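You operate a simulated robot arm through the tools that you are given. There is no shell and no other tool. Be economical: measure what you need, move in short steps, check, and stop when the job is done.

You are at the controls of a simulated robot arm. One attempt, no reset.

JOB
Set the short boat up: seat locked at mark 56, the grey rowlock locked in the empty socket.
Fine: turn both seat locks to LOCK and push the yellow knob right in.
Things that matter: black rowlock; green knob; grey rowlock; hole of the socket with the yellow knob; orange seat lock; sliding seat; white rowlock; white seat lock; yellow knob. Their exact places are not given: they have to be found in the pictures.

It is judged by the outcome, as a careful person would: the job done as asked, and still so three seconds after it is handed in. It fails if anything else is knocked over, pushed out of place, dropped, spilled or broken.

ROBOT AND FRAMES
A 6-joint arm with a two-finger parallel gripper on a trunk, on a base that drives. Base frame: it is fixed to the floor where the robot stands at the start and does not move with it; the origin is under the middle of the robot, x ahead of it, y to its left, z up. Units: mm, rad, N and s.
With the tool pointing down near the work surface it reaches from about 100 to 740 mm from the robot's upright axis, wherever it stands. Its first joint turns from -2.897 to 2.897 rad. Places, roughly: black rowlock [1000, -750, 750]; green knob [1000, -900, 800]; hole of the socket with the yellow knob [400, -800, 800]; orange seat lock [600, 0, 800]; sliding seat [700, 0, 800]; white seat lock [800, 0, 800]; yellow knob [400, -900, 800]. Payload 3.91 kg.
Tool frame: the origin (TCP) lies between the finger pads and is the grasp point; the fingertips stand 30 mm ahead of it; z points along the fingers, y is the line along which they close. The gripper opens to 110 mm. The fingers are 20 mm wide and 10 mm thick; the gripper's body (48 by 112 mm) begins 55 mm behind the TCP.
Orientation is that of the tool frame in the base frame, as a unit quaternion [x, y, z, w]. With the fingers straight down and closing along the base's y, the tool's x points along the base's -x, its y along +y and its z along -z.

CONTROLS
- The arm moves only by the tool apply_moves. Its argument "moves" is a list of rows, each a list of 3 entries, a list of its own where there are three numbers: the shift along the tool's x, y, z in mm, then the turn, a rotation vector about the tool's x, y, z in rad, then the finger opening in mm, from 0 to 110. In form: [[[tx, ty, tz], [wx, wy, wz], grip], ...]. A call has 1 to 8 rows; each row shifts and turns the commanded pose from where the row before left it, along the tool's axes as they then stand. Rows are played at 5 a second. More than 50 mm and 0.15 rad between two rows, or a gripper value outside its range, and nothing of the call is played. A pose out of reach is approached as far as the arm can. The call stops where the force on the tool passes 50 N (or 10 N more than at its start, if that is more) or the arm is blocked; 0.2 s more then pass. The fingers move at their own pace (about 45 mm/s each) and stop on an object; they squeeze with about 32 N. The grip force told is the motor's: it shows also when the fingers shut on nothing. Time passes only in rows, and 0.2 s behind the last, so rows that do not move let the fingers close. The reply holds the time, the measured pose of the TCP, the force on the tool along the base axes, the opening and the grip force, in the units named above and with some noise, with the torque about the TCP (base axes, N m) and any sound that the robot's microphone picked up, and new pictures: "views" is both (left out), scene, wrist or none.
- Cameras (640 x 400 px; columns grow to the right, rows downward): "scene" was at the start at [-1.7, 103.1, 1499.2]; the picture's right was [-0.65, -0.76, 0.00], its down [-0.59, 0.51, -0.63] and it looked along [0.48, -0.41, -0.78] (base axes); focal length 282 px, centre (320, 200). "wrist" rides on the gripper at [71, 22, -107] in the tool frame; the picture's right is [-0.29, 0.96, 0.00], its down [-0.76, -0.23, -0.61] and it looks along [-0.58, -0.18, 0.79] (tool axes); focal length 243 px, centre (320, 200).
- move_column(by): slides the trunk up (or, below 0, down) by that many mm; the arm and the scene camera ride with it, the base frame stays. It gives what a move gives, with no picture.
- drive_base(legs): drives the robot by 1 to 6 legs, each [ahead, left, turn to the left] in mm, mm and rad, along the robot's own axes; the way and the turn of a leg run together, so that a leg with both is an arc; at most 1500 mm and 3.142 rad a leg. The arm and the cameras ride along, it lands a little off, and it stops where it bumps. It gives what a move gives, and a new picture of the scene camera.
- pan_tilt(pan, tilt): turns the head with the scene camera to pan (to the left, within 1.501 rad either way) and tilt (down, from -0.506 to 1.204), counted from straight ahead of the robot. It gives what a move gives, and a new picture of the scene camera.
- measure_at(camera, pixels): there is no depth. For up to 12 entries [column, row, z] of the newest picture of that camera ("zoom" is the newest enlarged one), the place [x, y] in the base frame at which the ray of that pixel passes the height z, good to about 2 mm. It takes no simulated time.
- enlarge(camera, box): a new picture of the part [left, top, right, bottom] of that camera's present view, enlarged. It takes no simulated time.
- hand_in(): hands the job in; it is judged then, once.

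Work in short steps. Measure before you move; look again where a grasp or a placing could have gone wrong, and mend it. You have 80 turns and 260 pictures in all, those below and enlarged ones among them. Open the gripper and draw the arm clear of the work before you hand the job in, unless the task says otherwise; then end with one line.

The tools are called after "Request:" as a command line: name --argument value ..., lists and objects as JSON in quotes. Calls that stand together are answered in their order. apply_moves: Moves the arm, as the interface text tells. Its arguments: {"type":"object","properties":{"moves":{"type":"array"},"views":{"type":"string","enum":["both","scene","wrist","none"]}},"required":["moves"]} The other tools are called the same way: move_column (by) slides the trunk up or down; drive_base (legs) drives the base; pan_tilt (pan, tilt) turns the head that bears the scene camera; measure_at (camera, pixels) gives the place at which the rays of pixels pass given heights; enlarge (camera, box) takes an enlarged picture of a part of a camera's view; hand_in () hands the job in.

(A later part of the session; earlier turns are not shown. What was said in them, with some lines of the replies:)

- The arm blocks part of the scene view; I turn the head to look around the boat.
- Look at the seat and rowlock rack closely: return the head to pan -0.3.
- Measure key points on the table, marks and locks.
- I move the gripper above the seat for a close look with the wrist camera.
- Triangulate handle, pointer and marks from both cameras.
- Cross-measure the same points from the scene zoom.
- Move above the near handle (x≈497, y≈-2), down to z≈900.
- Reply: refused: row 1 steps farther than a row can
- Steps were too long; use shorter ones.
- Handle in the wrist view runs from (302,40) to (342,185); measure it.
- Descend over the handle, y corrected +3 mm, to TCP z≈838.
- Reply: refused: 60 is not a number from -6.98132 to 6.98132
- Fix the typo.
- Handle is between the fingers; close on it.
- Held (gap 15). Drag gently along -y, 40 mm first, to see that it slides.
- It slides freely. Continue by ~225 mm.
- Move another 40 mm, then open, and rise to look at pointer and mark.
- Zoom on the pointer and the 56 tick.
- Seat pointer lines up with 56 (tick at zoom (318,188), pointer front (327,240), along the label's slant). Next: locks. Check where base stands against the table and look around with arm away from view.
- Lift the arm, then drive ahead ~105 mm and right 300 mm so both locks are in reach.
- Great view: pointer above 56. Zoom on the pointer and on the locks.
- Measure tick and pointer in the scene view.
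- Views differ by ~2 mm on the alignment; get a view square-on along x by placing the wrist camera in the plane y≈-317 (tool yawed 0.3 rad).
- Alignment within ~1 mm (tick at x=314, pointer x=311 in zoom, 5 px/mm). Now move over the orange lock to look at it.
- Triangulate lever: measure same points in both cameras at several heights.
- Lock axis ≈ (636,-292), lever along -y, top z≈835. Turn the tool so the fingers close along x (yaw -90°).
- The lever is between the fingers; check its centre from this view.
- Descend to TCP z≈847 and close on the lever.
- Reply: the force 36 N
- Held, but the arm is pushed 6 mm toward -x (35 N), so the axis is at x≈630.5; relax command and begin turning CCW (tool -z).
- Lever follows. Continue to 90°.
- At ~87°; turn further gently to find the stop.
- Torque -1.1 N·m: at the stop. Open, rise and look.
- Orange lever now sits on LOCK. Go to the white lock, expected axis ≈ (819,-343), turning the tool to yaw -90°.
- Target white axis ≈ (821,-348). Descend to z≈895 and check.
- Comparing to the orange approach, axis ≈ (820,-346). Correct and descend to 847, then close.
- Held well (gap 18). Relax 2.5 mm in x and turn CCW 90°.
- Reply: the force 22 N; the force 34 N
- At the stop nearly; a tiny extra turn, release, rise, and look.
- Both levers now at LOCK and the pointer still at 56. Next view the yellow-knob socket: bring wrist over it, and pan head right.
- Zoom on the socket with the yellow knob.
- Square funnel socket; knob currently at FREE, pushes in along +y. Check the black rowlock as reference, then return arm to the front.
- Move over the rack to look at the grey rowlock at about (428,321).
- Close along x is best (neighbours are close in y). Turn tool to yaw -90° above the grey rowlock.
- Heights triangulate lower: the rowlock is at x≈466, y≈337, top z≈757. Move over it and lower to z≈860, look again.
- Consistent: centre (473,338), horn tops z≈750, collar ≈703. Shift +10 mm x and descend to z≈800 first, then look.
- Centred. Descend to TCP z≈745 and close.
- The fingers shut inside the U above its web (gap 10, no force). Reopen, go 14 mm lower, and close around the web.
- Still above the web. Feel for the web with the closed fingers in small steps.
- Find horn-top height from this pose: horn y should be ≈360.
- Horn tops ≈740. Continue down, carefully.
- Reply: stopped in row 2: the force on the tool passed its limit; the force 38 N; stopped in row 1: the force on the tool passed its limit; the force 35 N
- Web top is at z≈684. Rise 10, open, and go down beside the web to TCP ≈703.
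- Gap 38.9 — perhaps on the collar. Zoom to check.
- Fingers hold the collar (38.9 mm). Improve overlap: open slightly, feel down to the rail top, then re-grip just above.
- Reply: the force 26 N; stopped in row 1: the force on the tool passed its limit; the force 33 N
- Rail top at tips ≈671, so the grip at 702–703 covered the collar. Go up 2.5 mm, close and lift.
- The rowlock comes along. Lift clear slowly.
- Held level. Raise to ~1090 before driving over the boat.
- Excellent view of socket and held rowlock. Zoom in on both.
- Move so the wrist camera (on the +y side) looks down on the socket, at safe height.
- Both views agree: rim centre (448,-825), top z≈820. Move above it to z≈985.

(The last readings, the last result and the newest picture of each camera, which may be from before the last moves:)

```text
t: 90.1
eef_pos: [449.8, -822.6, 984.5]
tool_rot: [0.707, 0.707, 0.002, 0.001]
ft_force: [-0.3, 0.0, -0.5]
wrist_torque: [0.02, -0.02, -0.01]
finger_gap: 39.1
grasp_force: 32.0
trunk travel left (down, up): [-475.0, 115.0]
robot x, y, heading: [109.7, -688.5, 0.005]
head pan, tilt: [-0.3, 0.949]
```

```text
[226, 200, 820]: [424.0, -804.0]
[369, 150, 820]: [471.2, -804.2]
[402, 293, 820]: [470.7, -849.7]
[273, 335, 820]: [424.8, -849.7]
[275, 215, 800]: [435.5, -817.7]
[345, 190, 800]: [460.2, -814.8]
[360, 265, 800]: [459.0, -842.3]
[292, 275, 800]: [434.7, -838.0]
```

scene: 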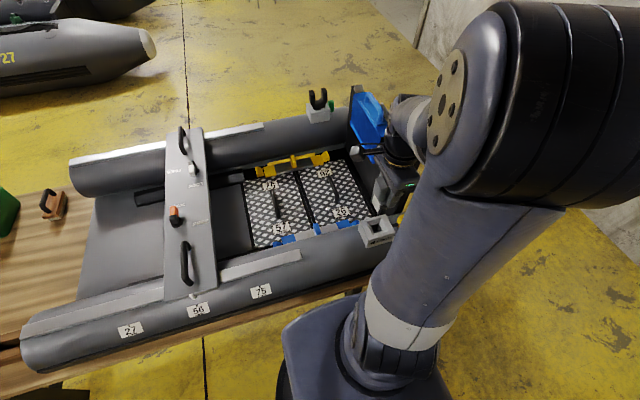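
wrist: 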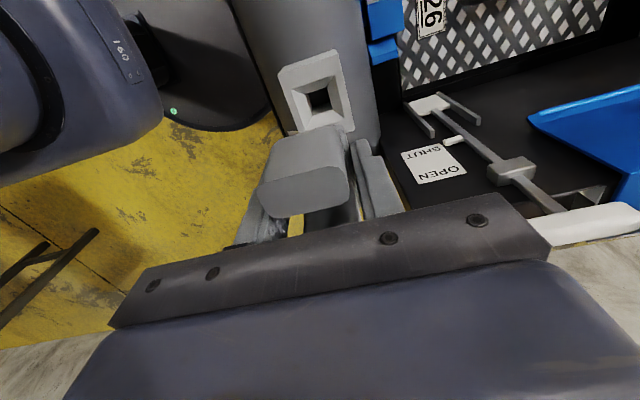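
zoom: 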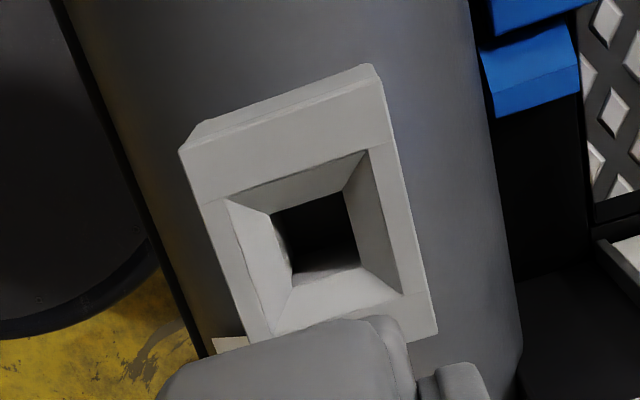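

Rim centre ≈ (447.7,-826.9). Shift (-1.5,-3.5) and descend to 930.

Request:
apply_moves --moves '[[[-3.5, -1.5, 0], [0, 0, 0], 10], [[0, 0, 20], [0, 0, 0], 10], [[0, 0, 20], [0, 0, 0], 10], [[0, 0, 14], [0, 0, 0], 10], [[0, 0, 0], [0, 0, 0], 10]]' --views "both"

Request:
enlarge --camera "scene" --box '[350, 150, 430, 260]'

Request:
enlarge --camera "wrist" --box '[220, 50, 420, 220]'

```text
t: 91.3
eef_pos: [447.5, -824.6, 929.8]
tool_rot: [0.708, 0.706, 0.003, 0.002]
ft_force: [-1.2, 0.0, -0.6]
wrist_torque: [-0.02, 0.04, 0.01]
finger_gap: 39.1
grasp_force: 32.0
trunk travel left (down, up): [-475.0, 115.0]
robot x, y, heading: [108.7, -686.8, -0.002]
head pan, tilt: [-0.3, 0.949]
```

scene: 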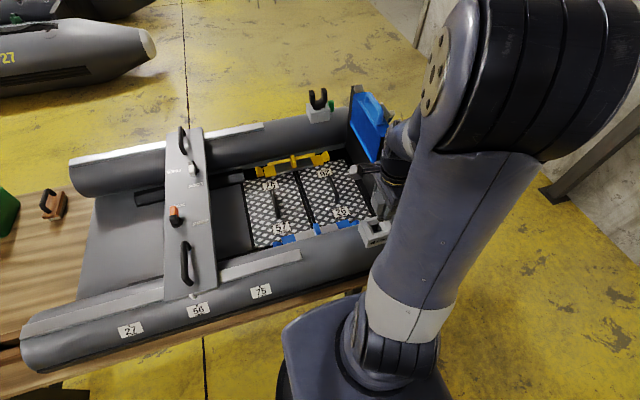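
wrist: 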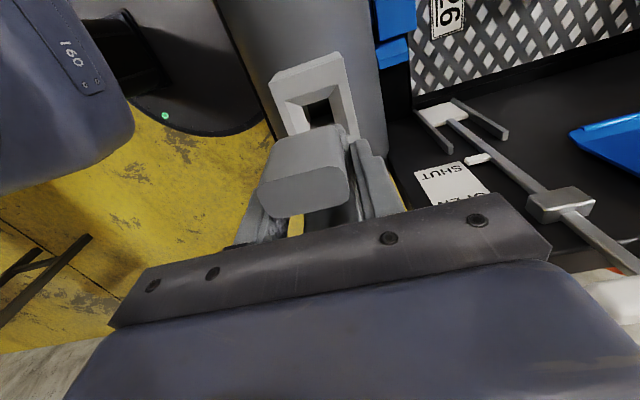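

```text
3.64 times, centred on (390, 205) of scene
```

zoom: 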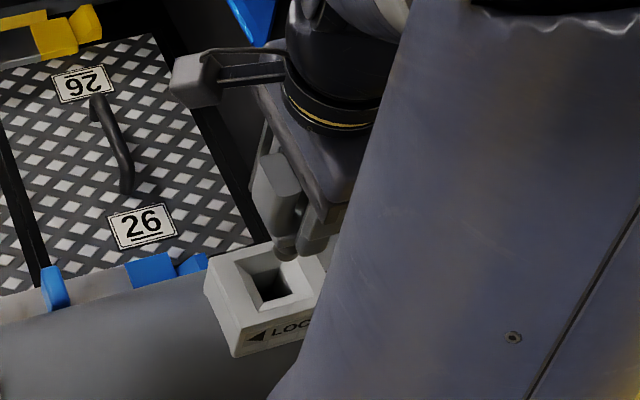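

```text
2.35 times, centred on (320, 135) of wrist
```

zoom: 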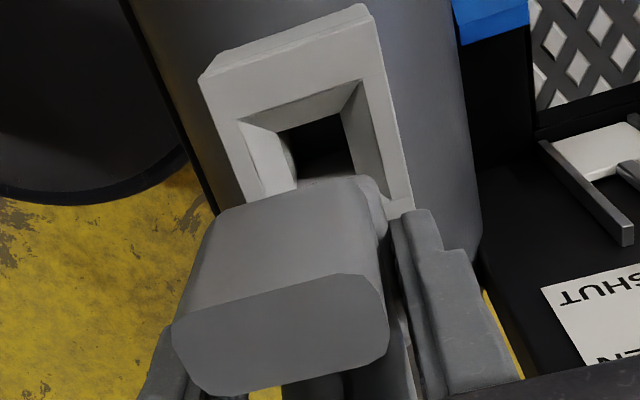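

Descend in small steps to ~890.

Request:
apply_moves --moves '[[[-1, 0, 10], [0, 0, 0], 10], [[0, 0, 10], [0, 0, 0], 10], [[0, 0, 10], [0, 0, 0], 10], [[0, 0, 10], [0, 0, 0], 10]]' --views "both"

Request:
enlarge --camera "scene" --box '[350, 170, 420, 260]'

Request:
enlarge --camera "wrist" --box '[220, 50, 420, 220]'

```text
t: 92.3
eef_pos: [449.6, -826.7, 890.5]
tool_rot: [0.708, 0.706, 0.002, 0.001]
ft_force: [-0.8, 0.3, -1.1]
wrist_torque: [0.0, -0.01, 0.01]
finger_gap: 39.5
grasp_force: 32.2
trunk travel left (down, up): [-475.0, 115.0]
robot x, y, heading: [105.9, -690.2, 0.009]
head pan, tilt: [-0.3, 0.949]
```

scene: 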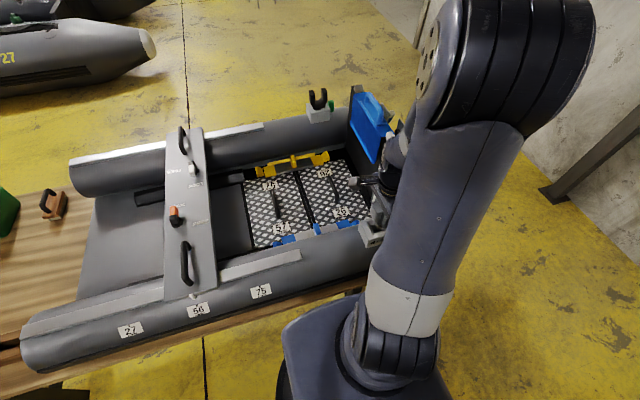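
wrist: 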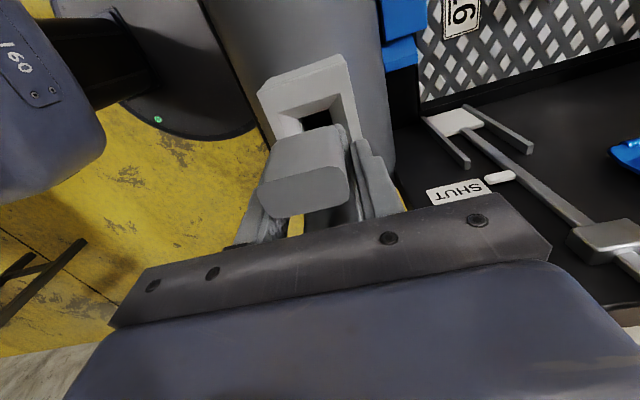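

```text
4.44 times, centred on (385, 215) of scene
```

zoom: 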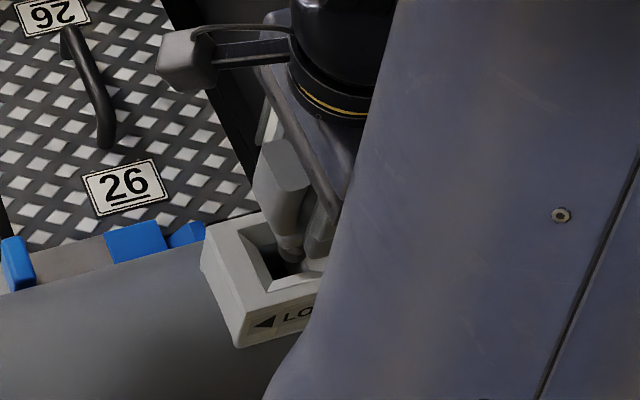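

```text
2.35 times, centred on (320, 135) of wrist
```

zoom: 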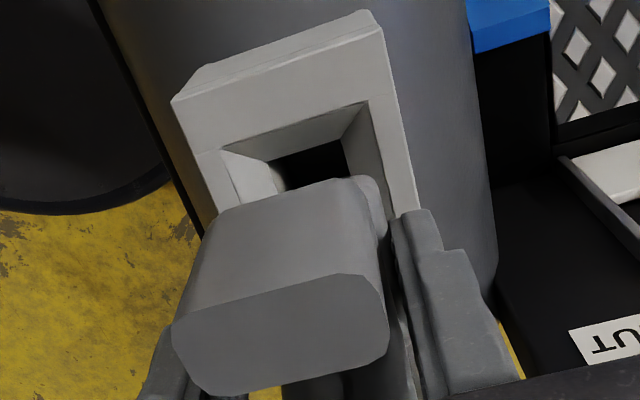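

Shank tip is entering the funnel. Continue in 6 mm steps.

Request:
apply_moves --moves '[[[0, 0, 6], [0, 0, 0], 10], [[0, 0, 6], [0, 0, 0], 10], [[0, 0, 6], [0, 0, 0], 10]]' --views "none"

Request:
apply_moves --moves '[[[0, 0, 5], [0, 0, 0], 10], [[0, 0, 5], [0, 0, 0], 10]]' --views "both"

Request:
enlarge --camera "scene" --box '[350, 170, 420, 260]'

Request:
enlarge --camera "wrist" --box '[220, 50, 420, 220]'

```text
t: 93.1
eef_pos: [448.1, -825.0, 870.9]
tool_rot: [0.708, 0.706, 0.001, 0.0]
ft_force: [-0.2, 12.4, 1.1]
wrist_torque: [0.83, 0.01, 0.0]
finger_gap: 39.1
grasp_force: 32.0
trunk travel left (down, up): [-475.0, 115.0]
robot x, y, heading: [107.0, -687.2, 0.005]
head pan, tilt: [-0.3, 0.949]
```

```text
t: 93.7
eef_pos: [446.8, -825.4, 862.9]
tool_rot: [0.709, 0.706, 0.004, 0.001]
ft_force: [0.0, 19.1, 4.7]
wrist_torque: [1.2, -0.07, 0.03]
finger_gap: 39.3
grasp_force: 31.9
trunk travel left (down, up): [-475.0, 115.0]
robot x, y, heading: [106.1, -690.6, 0.003]
head pan, tilt: [-0.3, 0.949]
```

scene: 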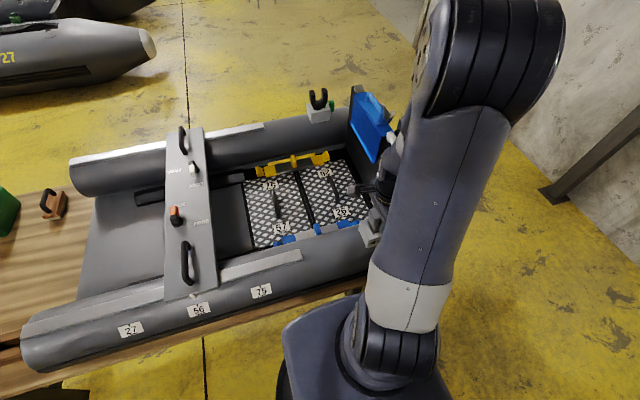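
wrist: 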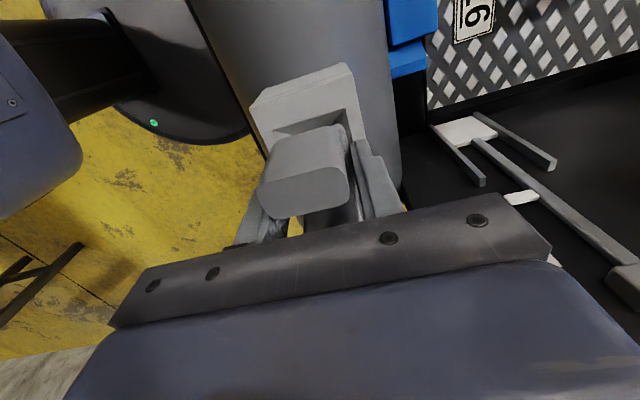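

```text
4.44 times, centred on (385, 215) of scene
```

zoom: 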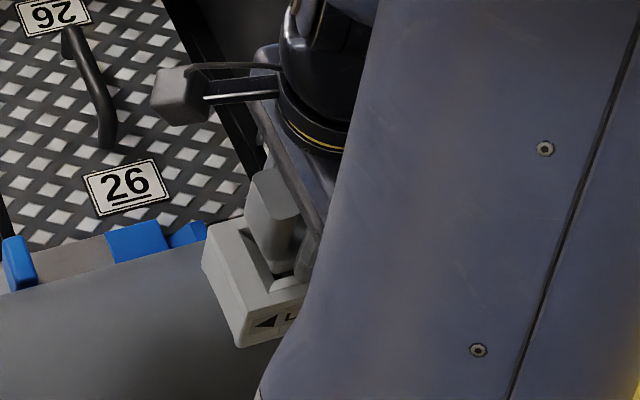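

```text
2.35 times, centred on (320, 135) of wrist
```

zoom: 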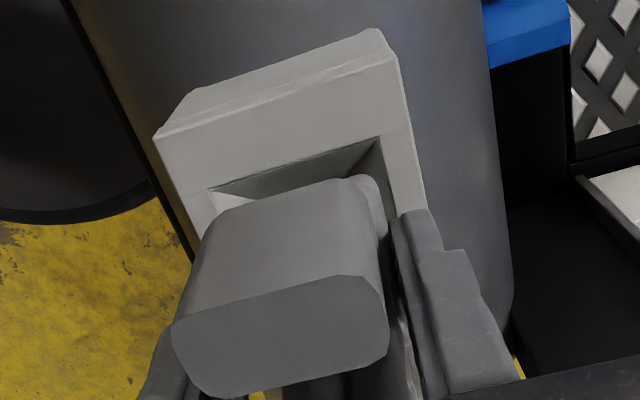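

Side force +19 N in y: hole is ~3 mm further +y. Shift +3 y and continue down.

Request:
apply_moves --moves '[[[3, 0, 0], [0, 0, 0], 10], [[0, 0, 3], [0, 0, 0], 10], [[0, 0, 3], [0, 0, 0], 10], [[0, 0, 0], [0, 0, 0], 10]]' --views "none"

```text
t: 94.7
eef_pos: [449.1, -823.5, 855.3]
tool_rot: [0.708, 0.706, 0.002, 0.001]
ft_force: [-0.5, -0.5, -0.9]
wrist_torque: [-0.01, -0.01, 0.03]
finger_gap: 39.2
grasp_force: 31.9
trunk travel left (down, up): [-475.0, 115.0]
robot x, y, heading: [110.1, -686.6, 0.002]
head pan, tilt: [-0.3, 0.949]
```

Forces gone; shank is in the hole. Continue down in 2 mm steps until the collar seats.

Request:
apply_moves --moves '[[[0, 0, 2], [0, 0, 0], 10], [[0, 0, 2], [0, 0, 0], 10], [[0, 0, 0], [0, 0, 0], 10]]' --views "none"

Request:
apply_moves --moves '[[[0, 0, 2], [0, 0, 0], 10], [[0, 0, 2], [0, 0, 0], 10], [[0, 0, 0], [0, 0, 0], 10]]' --views "both"

Request:
enlarge --camera "wrist" --box '[220, 50, 420, 220]'

Request:
enlarge --camera "scene" --box '[350, 170, 420, 260]'

```text
t: 95.5
eef_pos: [447.4, -823.8, 853.3]
tool_rot: [0.708, 0.707, 0.002, 0.002]
ft_force: [0.3, 0.1, -1.4]
wrist_torque: [-0.01, -0.03, 0.01]
finger_gap: 39.3
grasp_force: 32.4
trunk travel left (down, up): [-475.0, 115.0]
robot x, y, heading: [109.0, -690.4, 0.005]
head pan, tilt: [-0.3, 0.949]
```

```text
t: 96.2
eef_pos: [448.2, -823.5, 850.7]
tool_rot: [0.708, 0.707, 0.004, 0.004]
ft_force: [-6.0, 3.6, 38.6]
wrist_torque: [0.12, 1.01, -0.06]
finger_gap: 39.4
grasp_force: 32.0
trunk travel left (down, up): [-475.0, 115.0]
robot x, y, heading: [108.1, -690.4, 0.001]
head pan, tilt: [-0.3, 0.949]
stopped in row 3: the force on the tool passed its limit (the readings are from after the stop); the commanded pose is now the measured one
```

scene: 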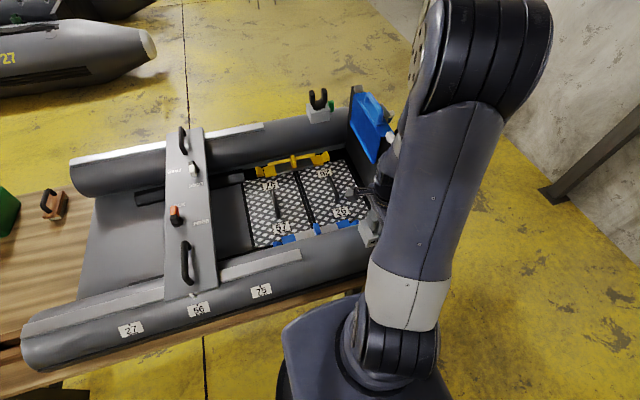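
wrist: 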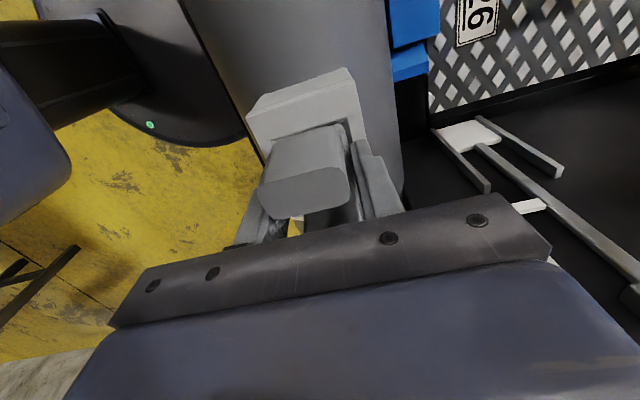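

```text
2.35 times, centred on (320, 135) of wrist
```

zoom: 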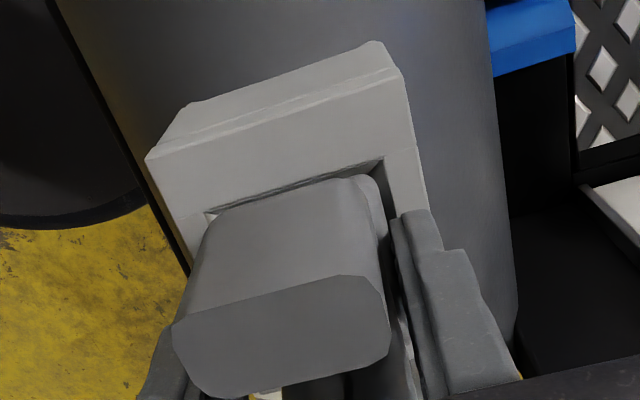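

```text
4.44 times, centred on (385, 215) of scene
```

zoom: 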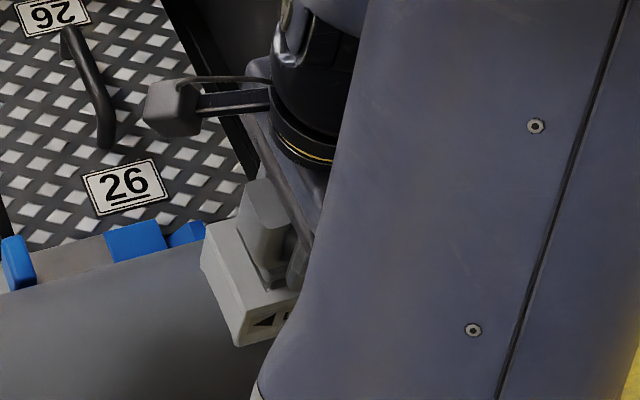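

Contact at tips ≈820 (socket top). Release and rise to see how it sits.

Request:
apply_moves --moves '[[[0, 0, -1.5], [0, 0, 0], 10], [[0, 0, 0], [0, 0, 0], 42], [[0, 0, 0], [0, 0, 0], 50], [[0, 0, 0], [0, 0, 0], 56], [[0, 0, -15], [0, 0, 0], 56], [[0, 0, -30], [0, 0, 0], 56], [[0, 0, -30], [0, 0, 0], 56], [[0, 0, -30], [0, 0, 0], 56]]' --views "none"

Request:
apply_moves --moves '[[[-20, 0, -25], [0, 0, 0], 56], [[-30, 0, -20], [0, 0, 0], 56], [[0, 0, 0], [0, 0, 0], 56]]' --views "both"

Request:
enlarge --camera "wrist" --box '[240, 20, 400, 160]'

Request:
enlarge --camera "scene" --box '[350, 190, 420, 260]'

```text
t: 98.0
eef_pos: [448.4, -823.2, 956.0]
tool_rot: [0.709, 0.706, 0.002, 0.003]
ft_force: [-0.2, -0.4, -1.1]
wrist_torque: [-0.02, 0.03, -0.01]
finger_gap: 56.1
grasp_force: 0.1
trunk travel left (down, up): [-475.0, 115.0]
robot x, y, heading: [112.9, -687.0, 0.004]
head pan, tilt: [-0.3, 0.949]
```

```text
t: 98.8
eef_pos: [445.7, -873.5, 1002.0]
tool_rot: [0.708, 0.706, 0.003, 0.004]
ft_force: [-0.5, 0.1, -0.5]
wrist_torque: [0.0, 0.0, -0.04]
finger_gap: 56.0
grasp_force: 0.0
trunk travel left (down, up): [-475.0, 115.0]
robot x, y, heading: [107.5, -688.3, 0.001]
head pan, tilt: [-0.3, 0.949]
```

scene: 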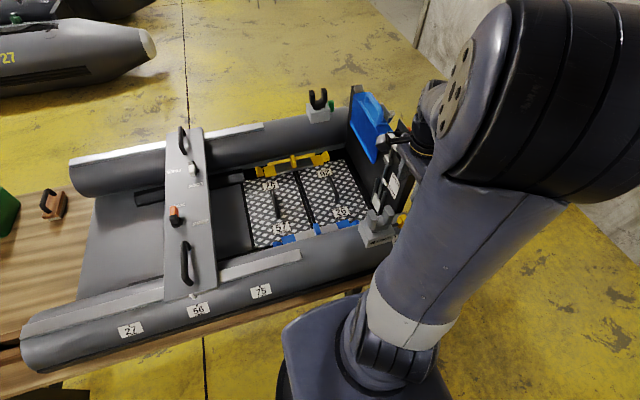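
wrist: 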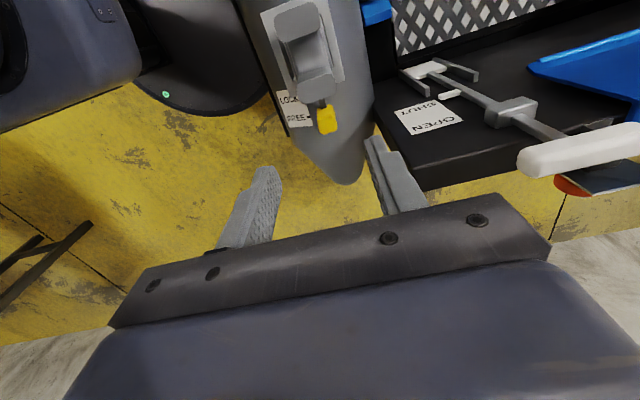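

```text
2.86 times, centred on (320, 90) of wrist
```

zoom: 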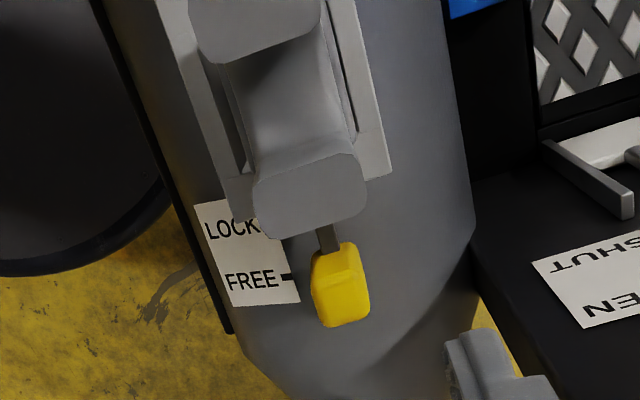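

```text
5.71 times, centred on (385, 225) of scene
5 turns are left
```

zoom: 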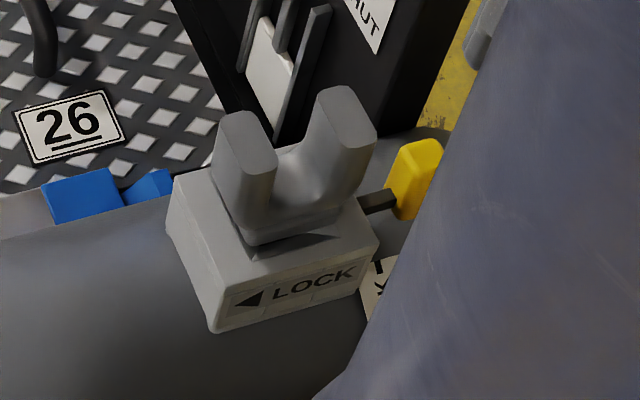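

Rowlock is seated upright. Close the fingers, move beyond the knob (y≈-962) at height, and measure the knob and the black board corner.

Request:
measure_at --camera "wrist" --pixels '[[425, 190, 800], [425, 190, 850], [425, 190, 900], [376, 130, 800], [376, 130, 850], [376, 130, 900], [327, 119, 812], [331, 132, 805], [320, 108, 812]]'

Request:
apply_moves --moves '[[[-30, 0, 0], [0, 0, 0], 20], [[-30, 0, 0], [0, 0, 0], 0], [[-28, 0, 0], [0, 0, 0], 0], [[0, 0, 20], [0, 0, 0], 0], [[0, 0, 20], [0, 0, 0], 0], [[0, 0, 0], [0, 0, 0], 0]]' --views "both"

Request:
enlarge --camera "wrist" --box '[240, 20, 440, 200]'

Request:
enlarge --camera "scene" --box '[350, 150, 430, 260]'

Request:
measure_at --camera "wrist" --pixels '[[320, 30, 812], [320, 60, 812], [320, 90, 812], [320, 120, 812], [400, 60, 850], [400, 120, 850], [400, 180, 850]]'

```text
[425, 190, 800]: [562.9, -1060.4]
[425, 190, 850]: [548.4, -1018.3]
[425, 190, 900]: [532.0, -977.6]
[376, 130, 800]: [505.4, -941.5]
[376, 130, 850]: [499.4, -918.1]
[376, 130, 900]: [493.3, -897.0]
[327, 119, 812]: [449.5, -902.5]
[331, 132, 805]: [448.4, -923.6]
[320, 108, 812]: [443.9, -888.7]
```

```text
t: 100.2
eef_pos: [447.9, -962.8, 960.4]
tool_rot: [0.709, 0.705, 0.003, 0.004]
ft_force: [-0.2, 0.5, 0.0]
wrist_torque: [-0.04, -0.03, 0.01]
finger_gap: 0.0
grasp_force: 31.9
trunk travel left (down, up): [-475.0, 115.0]
robot x, y, heading: [111.6, -690.8, 0.002]
head pan, tilt: [-0.3, 0.949]
```

scene: 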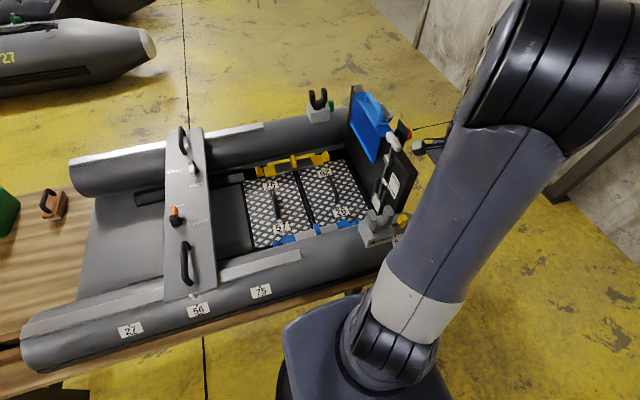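
wrist: 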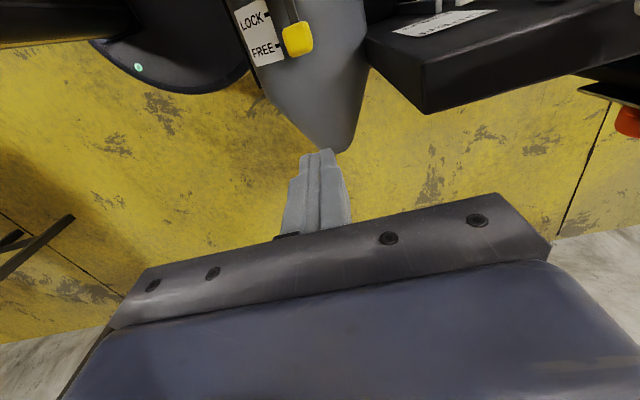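

```text
2.22 times, centred on (340, 110) of wrist
```

zoom: 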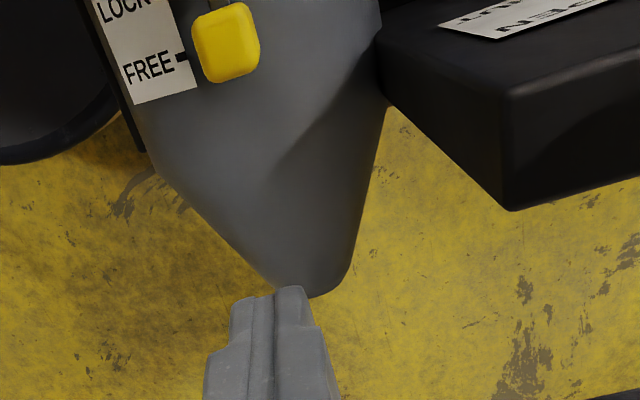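

```text
3.64 times, centred on (390, 205) of scene
```

zoom: 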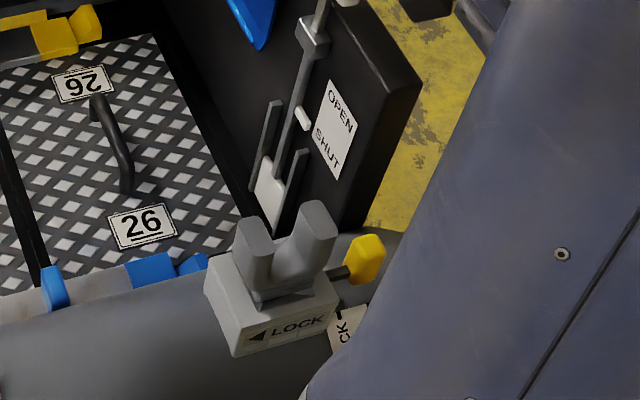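

```text
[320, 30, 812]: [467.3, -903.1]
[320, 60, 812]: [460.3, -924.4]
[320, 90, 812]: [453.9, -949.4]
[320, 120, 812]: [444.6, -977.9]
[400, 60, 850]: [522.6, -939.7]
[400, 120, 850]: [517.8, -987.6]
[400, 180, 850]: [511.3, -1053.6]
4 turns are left
```

Knob end ≈ y -922, top ≈815; the black transom side is near x≈505, so I lean the gripper 0.24 rad away from it (toward -x), descend to tip z≈800 beyond the knob, and push +y up to the force stop.

Request:
apply_moves --moves '[[[0, 0, 0], [-0.12, 0, 0], 0], [[0, 0, 0], [-0.12, 0, 0], 0], [[0, -10, 32], [0, 0, 0], 0], [[0, -10, 32], [0, 0, 0], 0], [[0, -10, 32], [0, 0, 0], 0], [[0, -9, 30], [0, 0, 0], 0], [[0, 0, 0], [0, 0, 0], 0]]' --views "wrist"

Request:
apply_moves --moves '[[[10, 0, 0], [0, 0, 0], 0], [[8, 0, 0], [0, 0, 0], 0], [[6, 0, 0], [0, 0, 0], 0], [[4, 0, 0], [0, 0, 0], 0], [[4, 0, 0], [0, 0, 0], 0], [[4, 0, 0], [0, 0, 0], 0], [[4, 0, 0], [0, 0, 0], 0]]' --views "wrist"

Request:
apply_moves --moves '[[[3, 0, 0], [0, 0, 0], 0], [[3, 0, 0], [0, 0, 0], 0], [[3, 0, 0], [0, 0, 0], 0], [[3, 0, 0], [0, 0, 0], 0], [[0, 0, 0], [0, 0, 0], 0]]' --views "both"

Request:
enlarge --camera "wrist" --box '[220, 40, 420, 220]'

Request:
enlarge --camera "scene" --box '[350, 150, 430, 260]'

```text
t: 101.8
eef_pos: [441.0, -962.9, 828.3]
tool_rot: [0.703, 0.701, 0.088, 0.088]
ft_force: [0.0, 0.5, 0.5]
wrist_torque: [0.0, 0.0, -0.01]
finger_gap: 0.0
grasp_force: 32.3
trunk travel left (down, up): [-475.0, 115.0]
robot x, y, heading: [116.2, -691.3, 0.006]
head pan, tilt: [-0.3, 0.949]
```

wrist: 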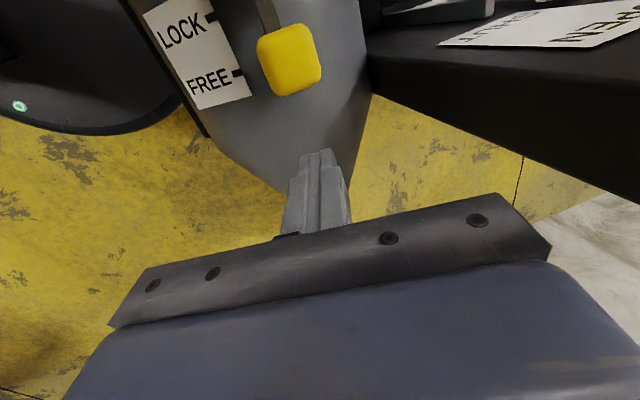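

```text
t: 103.4
eef_pos: [440.3, -921.8, 829.4]
tool_rot: [0.703, 0.7, 0.088, 0.089]
ft_force: [0.8, -2.0, -0.3]
wrist_torque: [-0.01, 0.02, -0.02]
finger_gap: 0.0
grasp_force: 32.3
trunk travel left (down, up): [-475.0, 115.0]
robot x, y, heading: [110.7, -689.9, 0.005]
head pan, tilt: [-0.3, 0.949]
```

wrist: 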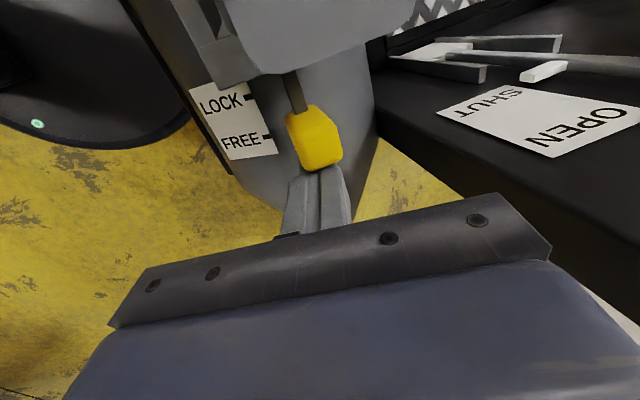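

```text
t: 104.6
eef_pos: [441.7, -910.4, 830.2]
tool_rot: [0.703, 0.7, 0.088, 0.088]
ft_force: [0.3, -0.9, 1.2]
wrist_torque: [0.0, 0.0, 0.0]
finger_gap: 0.1
grasp_force: 32.1
trunk travel left (down, up): [-475.0, 115.0]
robot x, y, heading: [107.5, -689.8, 0.006]
head pan, tilt: [-0.3, 0.949]
```

scene: 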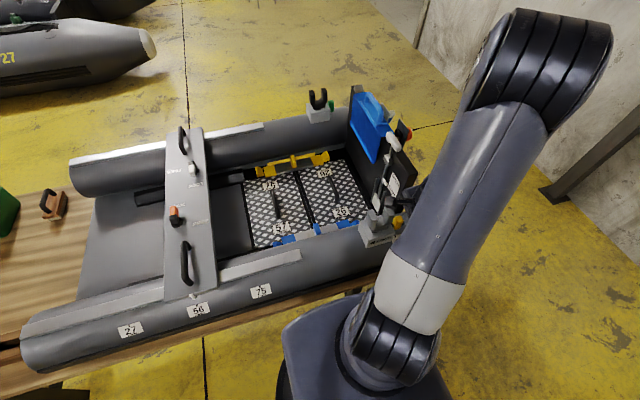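
wrist: 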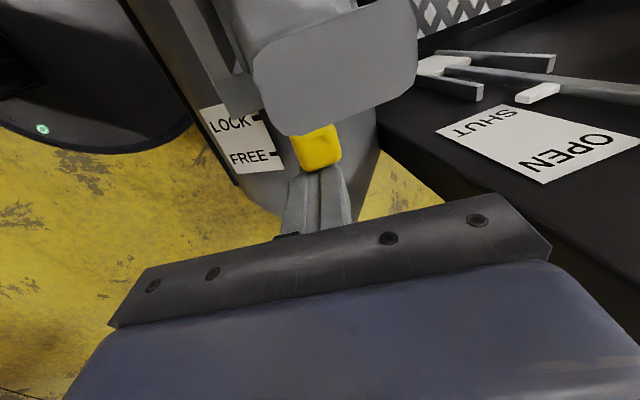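

```text
2.22 times, centred on (320, 130) of wrist
```

zoom: 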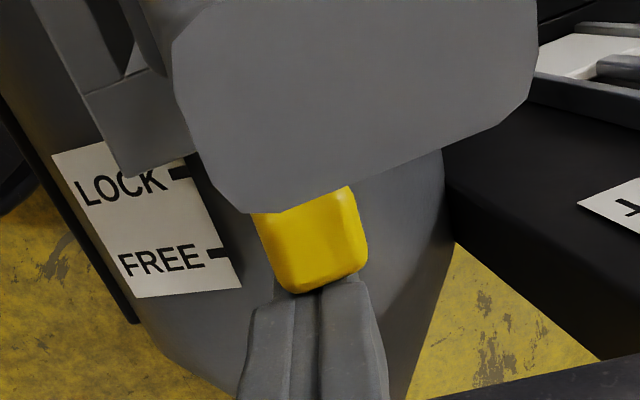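

```text
3.64 times, centred on (390, 205) of scene
3 turns are left
```

zoom: 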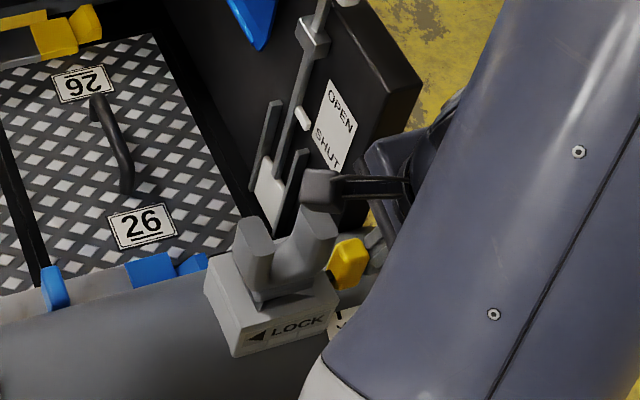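

Knob is sliding with little force, about half way. Push on until it stops.

Request:
apply_moves --moves '[[[3, 0, 0], [0, 0, 0], 0], [[3, 0, 0], [0, 0, 0], 0], [[2, 0, 0], [0, 0, 0], 0], [[2, 0, 0], [0, 0, 0], 0], [[2, 0, 0], [0, 0, 0], 0], [[2, 0, 0], [0, 0, 0], 0], [[2, 0, 0], [0, 0, 0], 0], [[2, 0, 0], [0, 0, 0], 0]]' --views "none"

Request:
apply_moves --moves '[[[2, 0, 0], [0, 0, 0], 0], [[2, 0, 0], [0, 0, 0], 0], [[0, 0, 0], [0, 0, 0], 0]]' --views "both"

Request:
enlarge --camera "scene" --box '[350, 150, 430, 260]'

Request:
apply_moves --moves '[[[-12, 0, 0], [0, 0, 0], 0], [[-20, 0, 0], [0, 0, 0], 0], [[-20, 0, 0], [0, 0, 0], 0], [[0, 0, -35], [0, 0, 0], 0], [[0, 0, -40], [0, 0, 0], 0], [[0, 0, -40], [0, 0, 0], 0], [[0, 0, 0], [0, 0, 0], 0]]' --views "both"

Request:
enlarge --camera "scene" --box '[350, 170, 430, 260]'

Request:
enlarge --camera "wrist" --box '[200, 0, 400, 150]'

```text
t: 106.4
eef_pos: [441.6, -899.8, 829.4]
tool_rot: [0.703, 0.7, 0.087, 0.091]
ft_force: [-12.3, -43.9, -8.4]
wrist_torque: [-0.03, -0.02, 0.27]
finger_gap: 0.3
grasp_force: 32.2
trunk travel left (down, up): [-475.0, 115.0]
robot x, y, heading: [112.0, -690.6, -0.0]
head pan, tilt: [-0.3, 0.949]
```

```text
t: 106.8
eef_pos: [442.0, -899.3, 831.6]
tool_rot: [0.704, 0.698, 0.084, 0.096]
ft_force: [-4.7, -15.4, -3.9]
wrist_torque: [0.0, -0.01, 0.13]
finger_gap: 0.0
grasp_force: 31.9
trunk travel left (down, up): [-475.0, 115.0]
robot x, y, heading: [107.8, -688.1, -0.0]
head pan, tilt: [-0.3, 0.949]
stopped in row 2: the force on the tool passed its limit (the readings are from after the stop); the commanded pose is now the measured one
```

scene: 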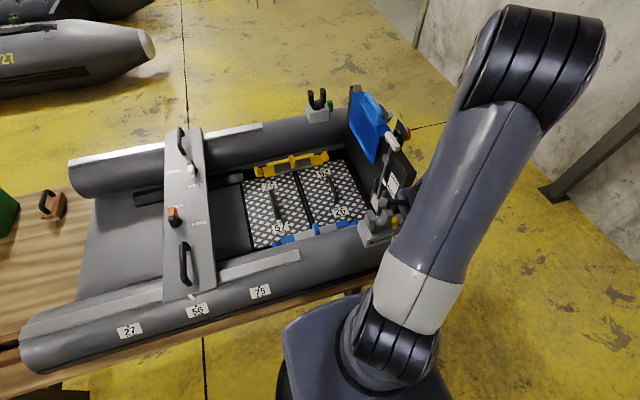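
wrist: 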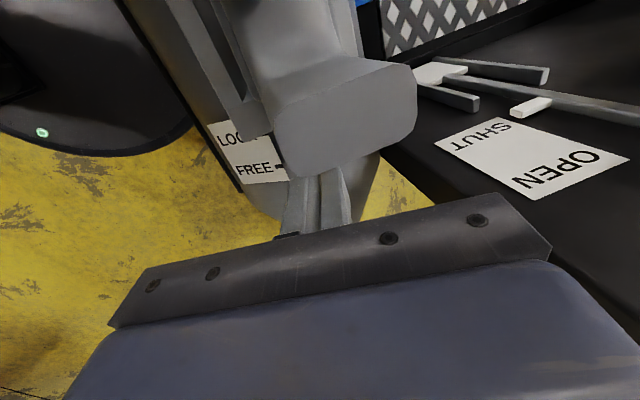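

```text
3.64 times, centred on (390, 205) of scene
```

zoom: 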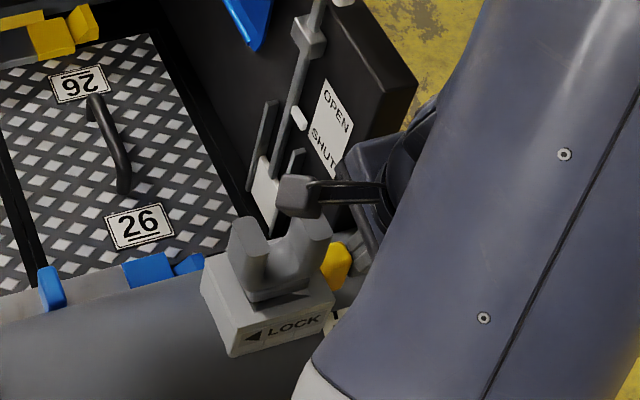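

```text
t: 108.4
eef_pos: [414.6, -947.1, 942.3]
tool_rot: [0.704, 0.699, 0.084, 0.095]
ft_force: [-1.2, 0.3, 0.7]
wrist_torque: [0.0, -0.01, -0.01]
finger_gap: 0.0
grasp_force: 31.8
trunk travel left (down, up): [-475.0, 115.0]
robot x, y, heading: [108.5, -689.6, 0.003]
head pan, tilt: [-0.3, 0.949]
```

scene: 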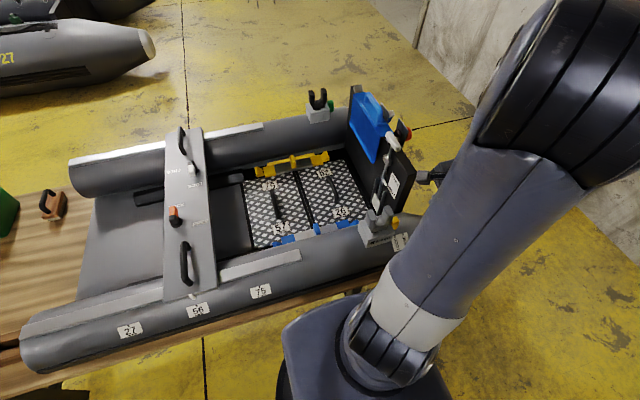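
wrist: 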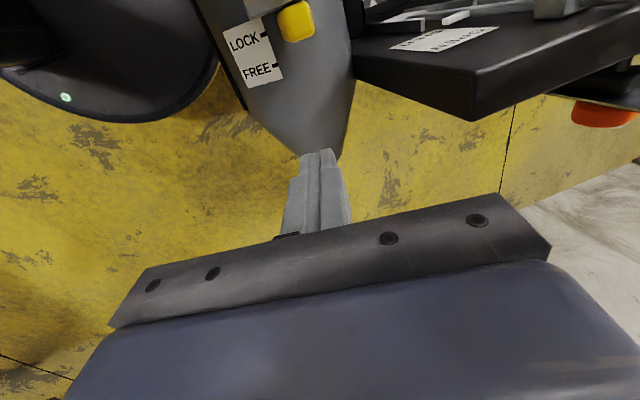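

```text
4.44 times, centred on (390, 215) of scene
```

zoom: 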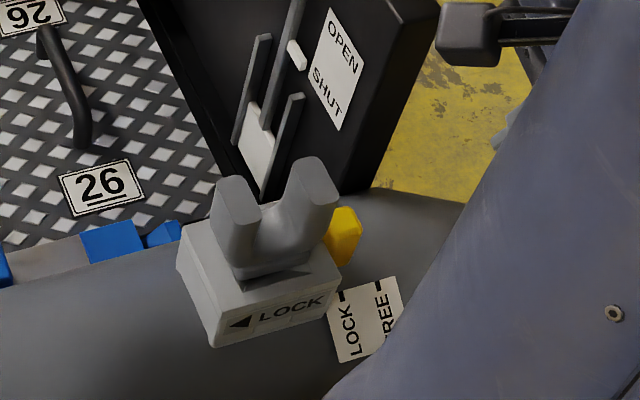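

```text
2.67 times, centred on (300, 75) of wrist
2 turns are left
```

zoom: 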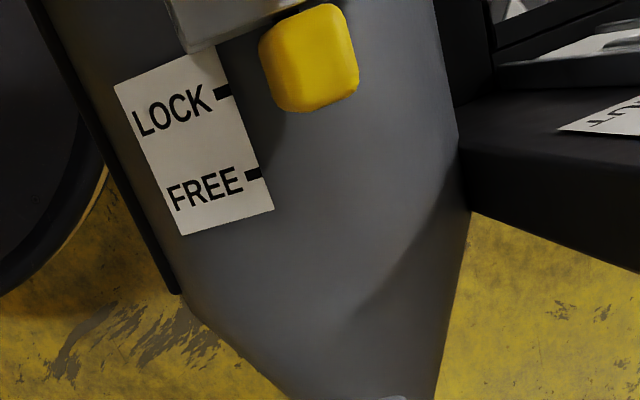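

The yellow knob is in against the socket at LOCK and the rowlock is upright. Open the gripper and draw the arm clear.

Request:
apply_moves --moves '[[[0, 0, -40], [0, 0, 0], 0], [[0, 0, -40], [0, 0, 0], 20], [[0, -20, -40], [0, 0, 0], 50], [[0, -30, 0], [0, 0, 0], 50], [[0, 0, 0], [0, 0, 0], 50]]' --views "scene"

```text
t: 109.6
eef_pos: [334.4, -941.3, 1045.6]
tool_rot: [0.703, 0.699, 0.085, 0.095]
ft_force: [0.0, -0.2, 0.3]
wrist_torque: [-0.04, 0.0, 0.0]
finger_gap: 50.2
grasp_force: 0.0
trunk travel left (down, up): [-475.0, 115.0]
robot x, y, heading: [107.8, -691.6, 0.004]
head pan, tilt: [-0.3, 0.949]
1 turns are left
```

scene: 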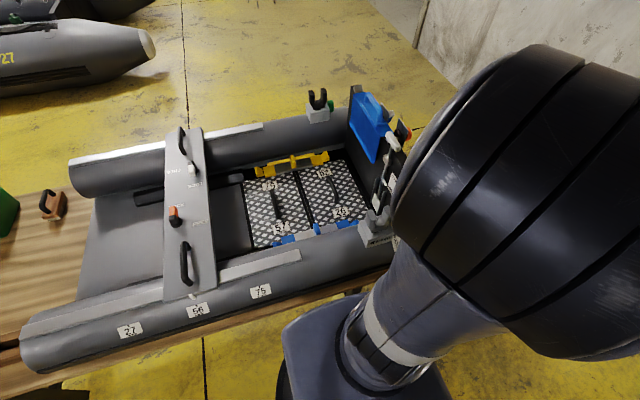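

Everything is in place and the arm is clear; hand in.

Request:
hand_in

```text
The job is handed in.
```

The short boat is set up and handed in: the seat is locked at mark 56 with both levers at LOCK, and the grey rowlock is in the empty socket with the yellow knob pushed in to its LOCK mark.
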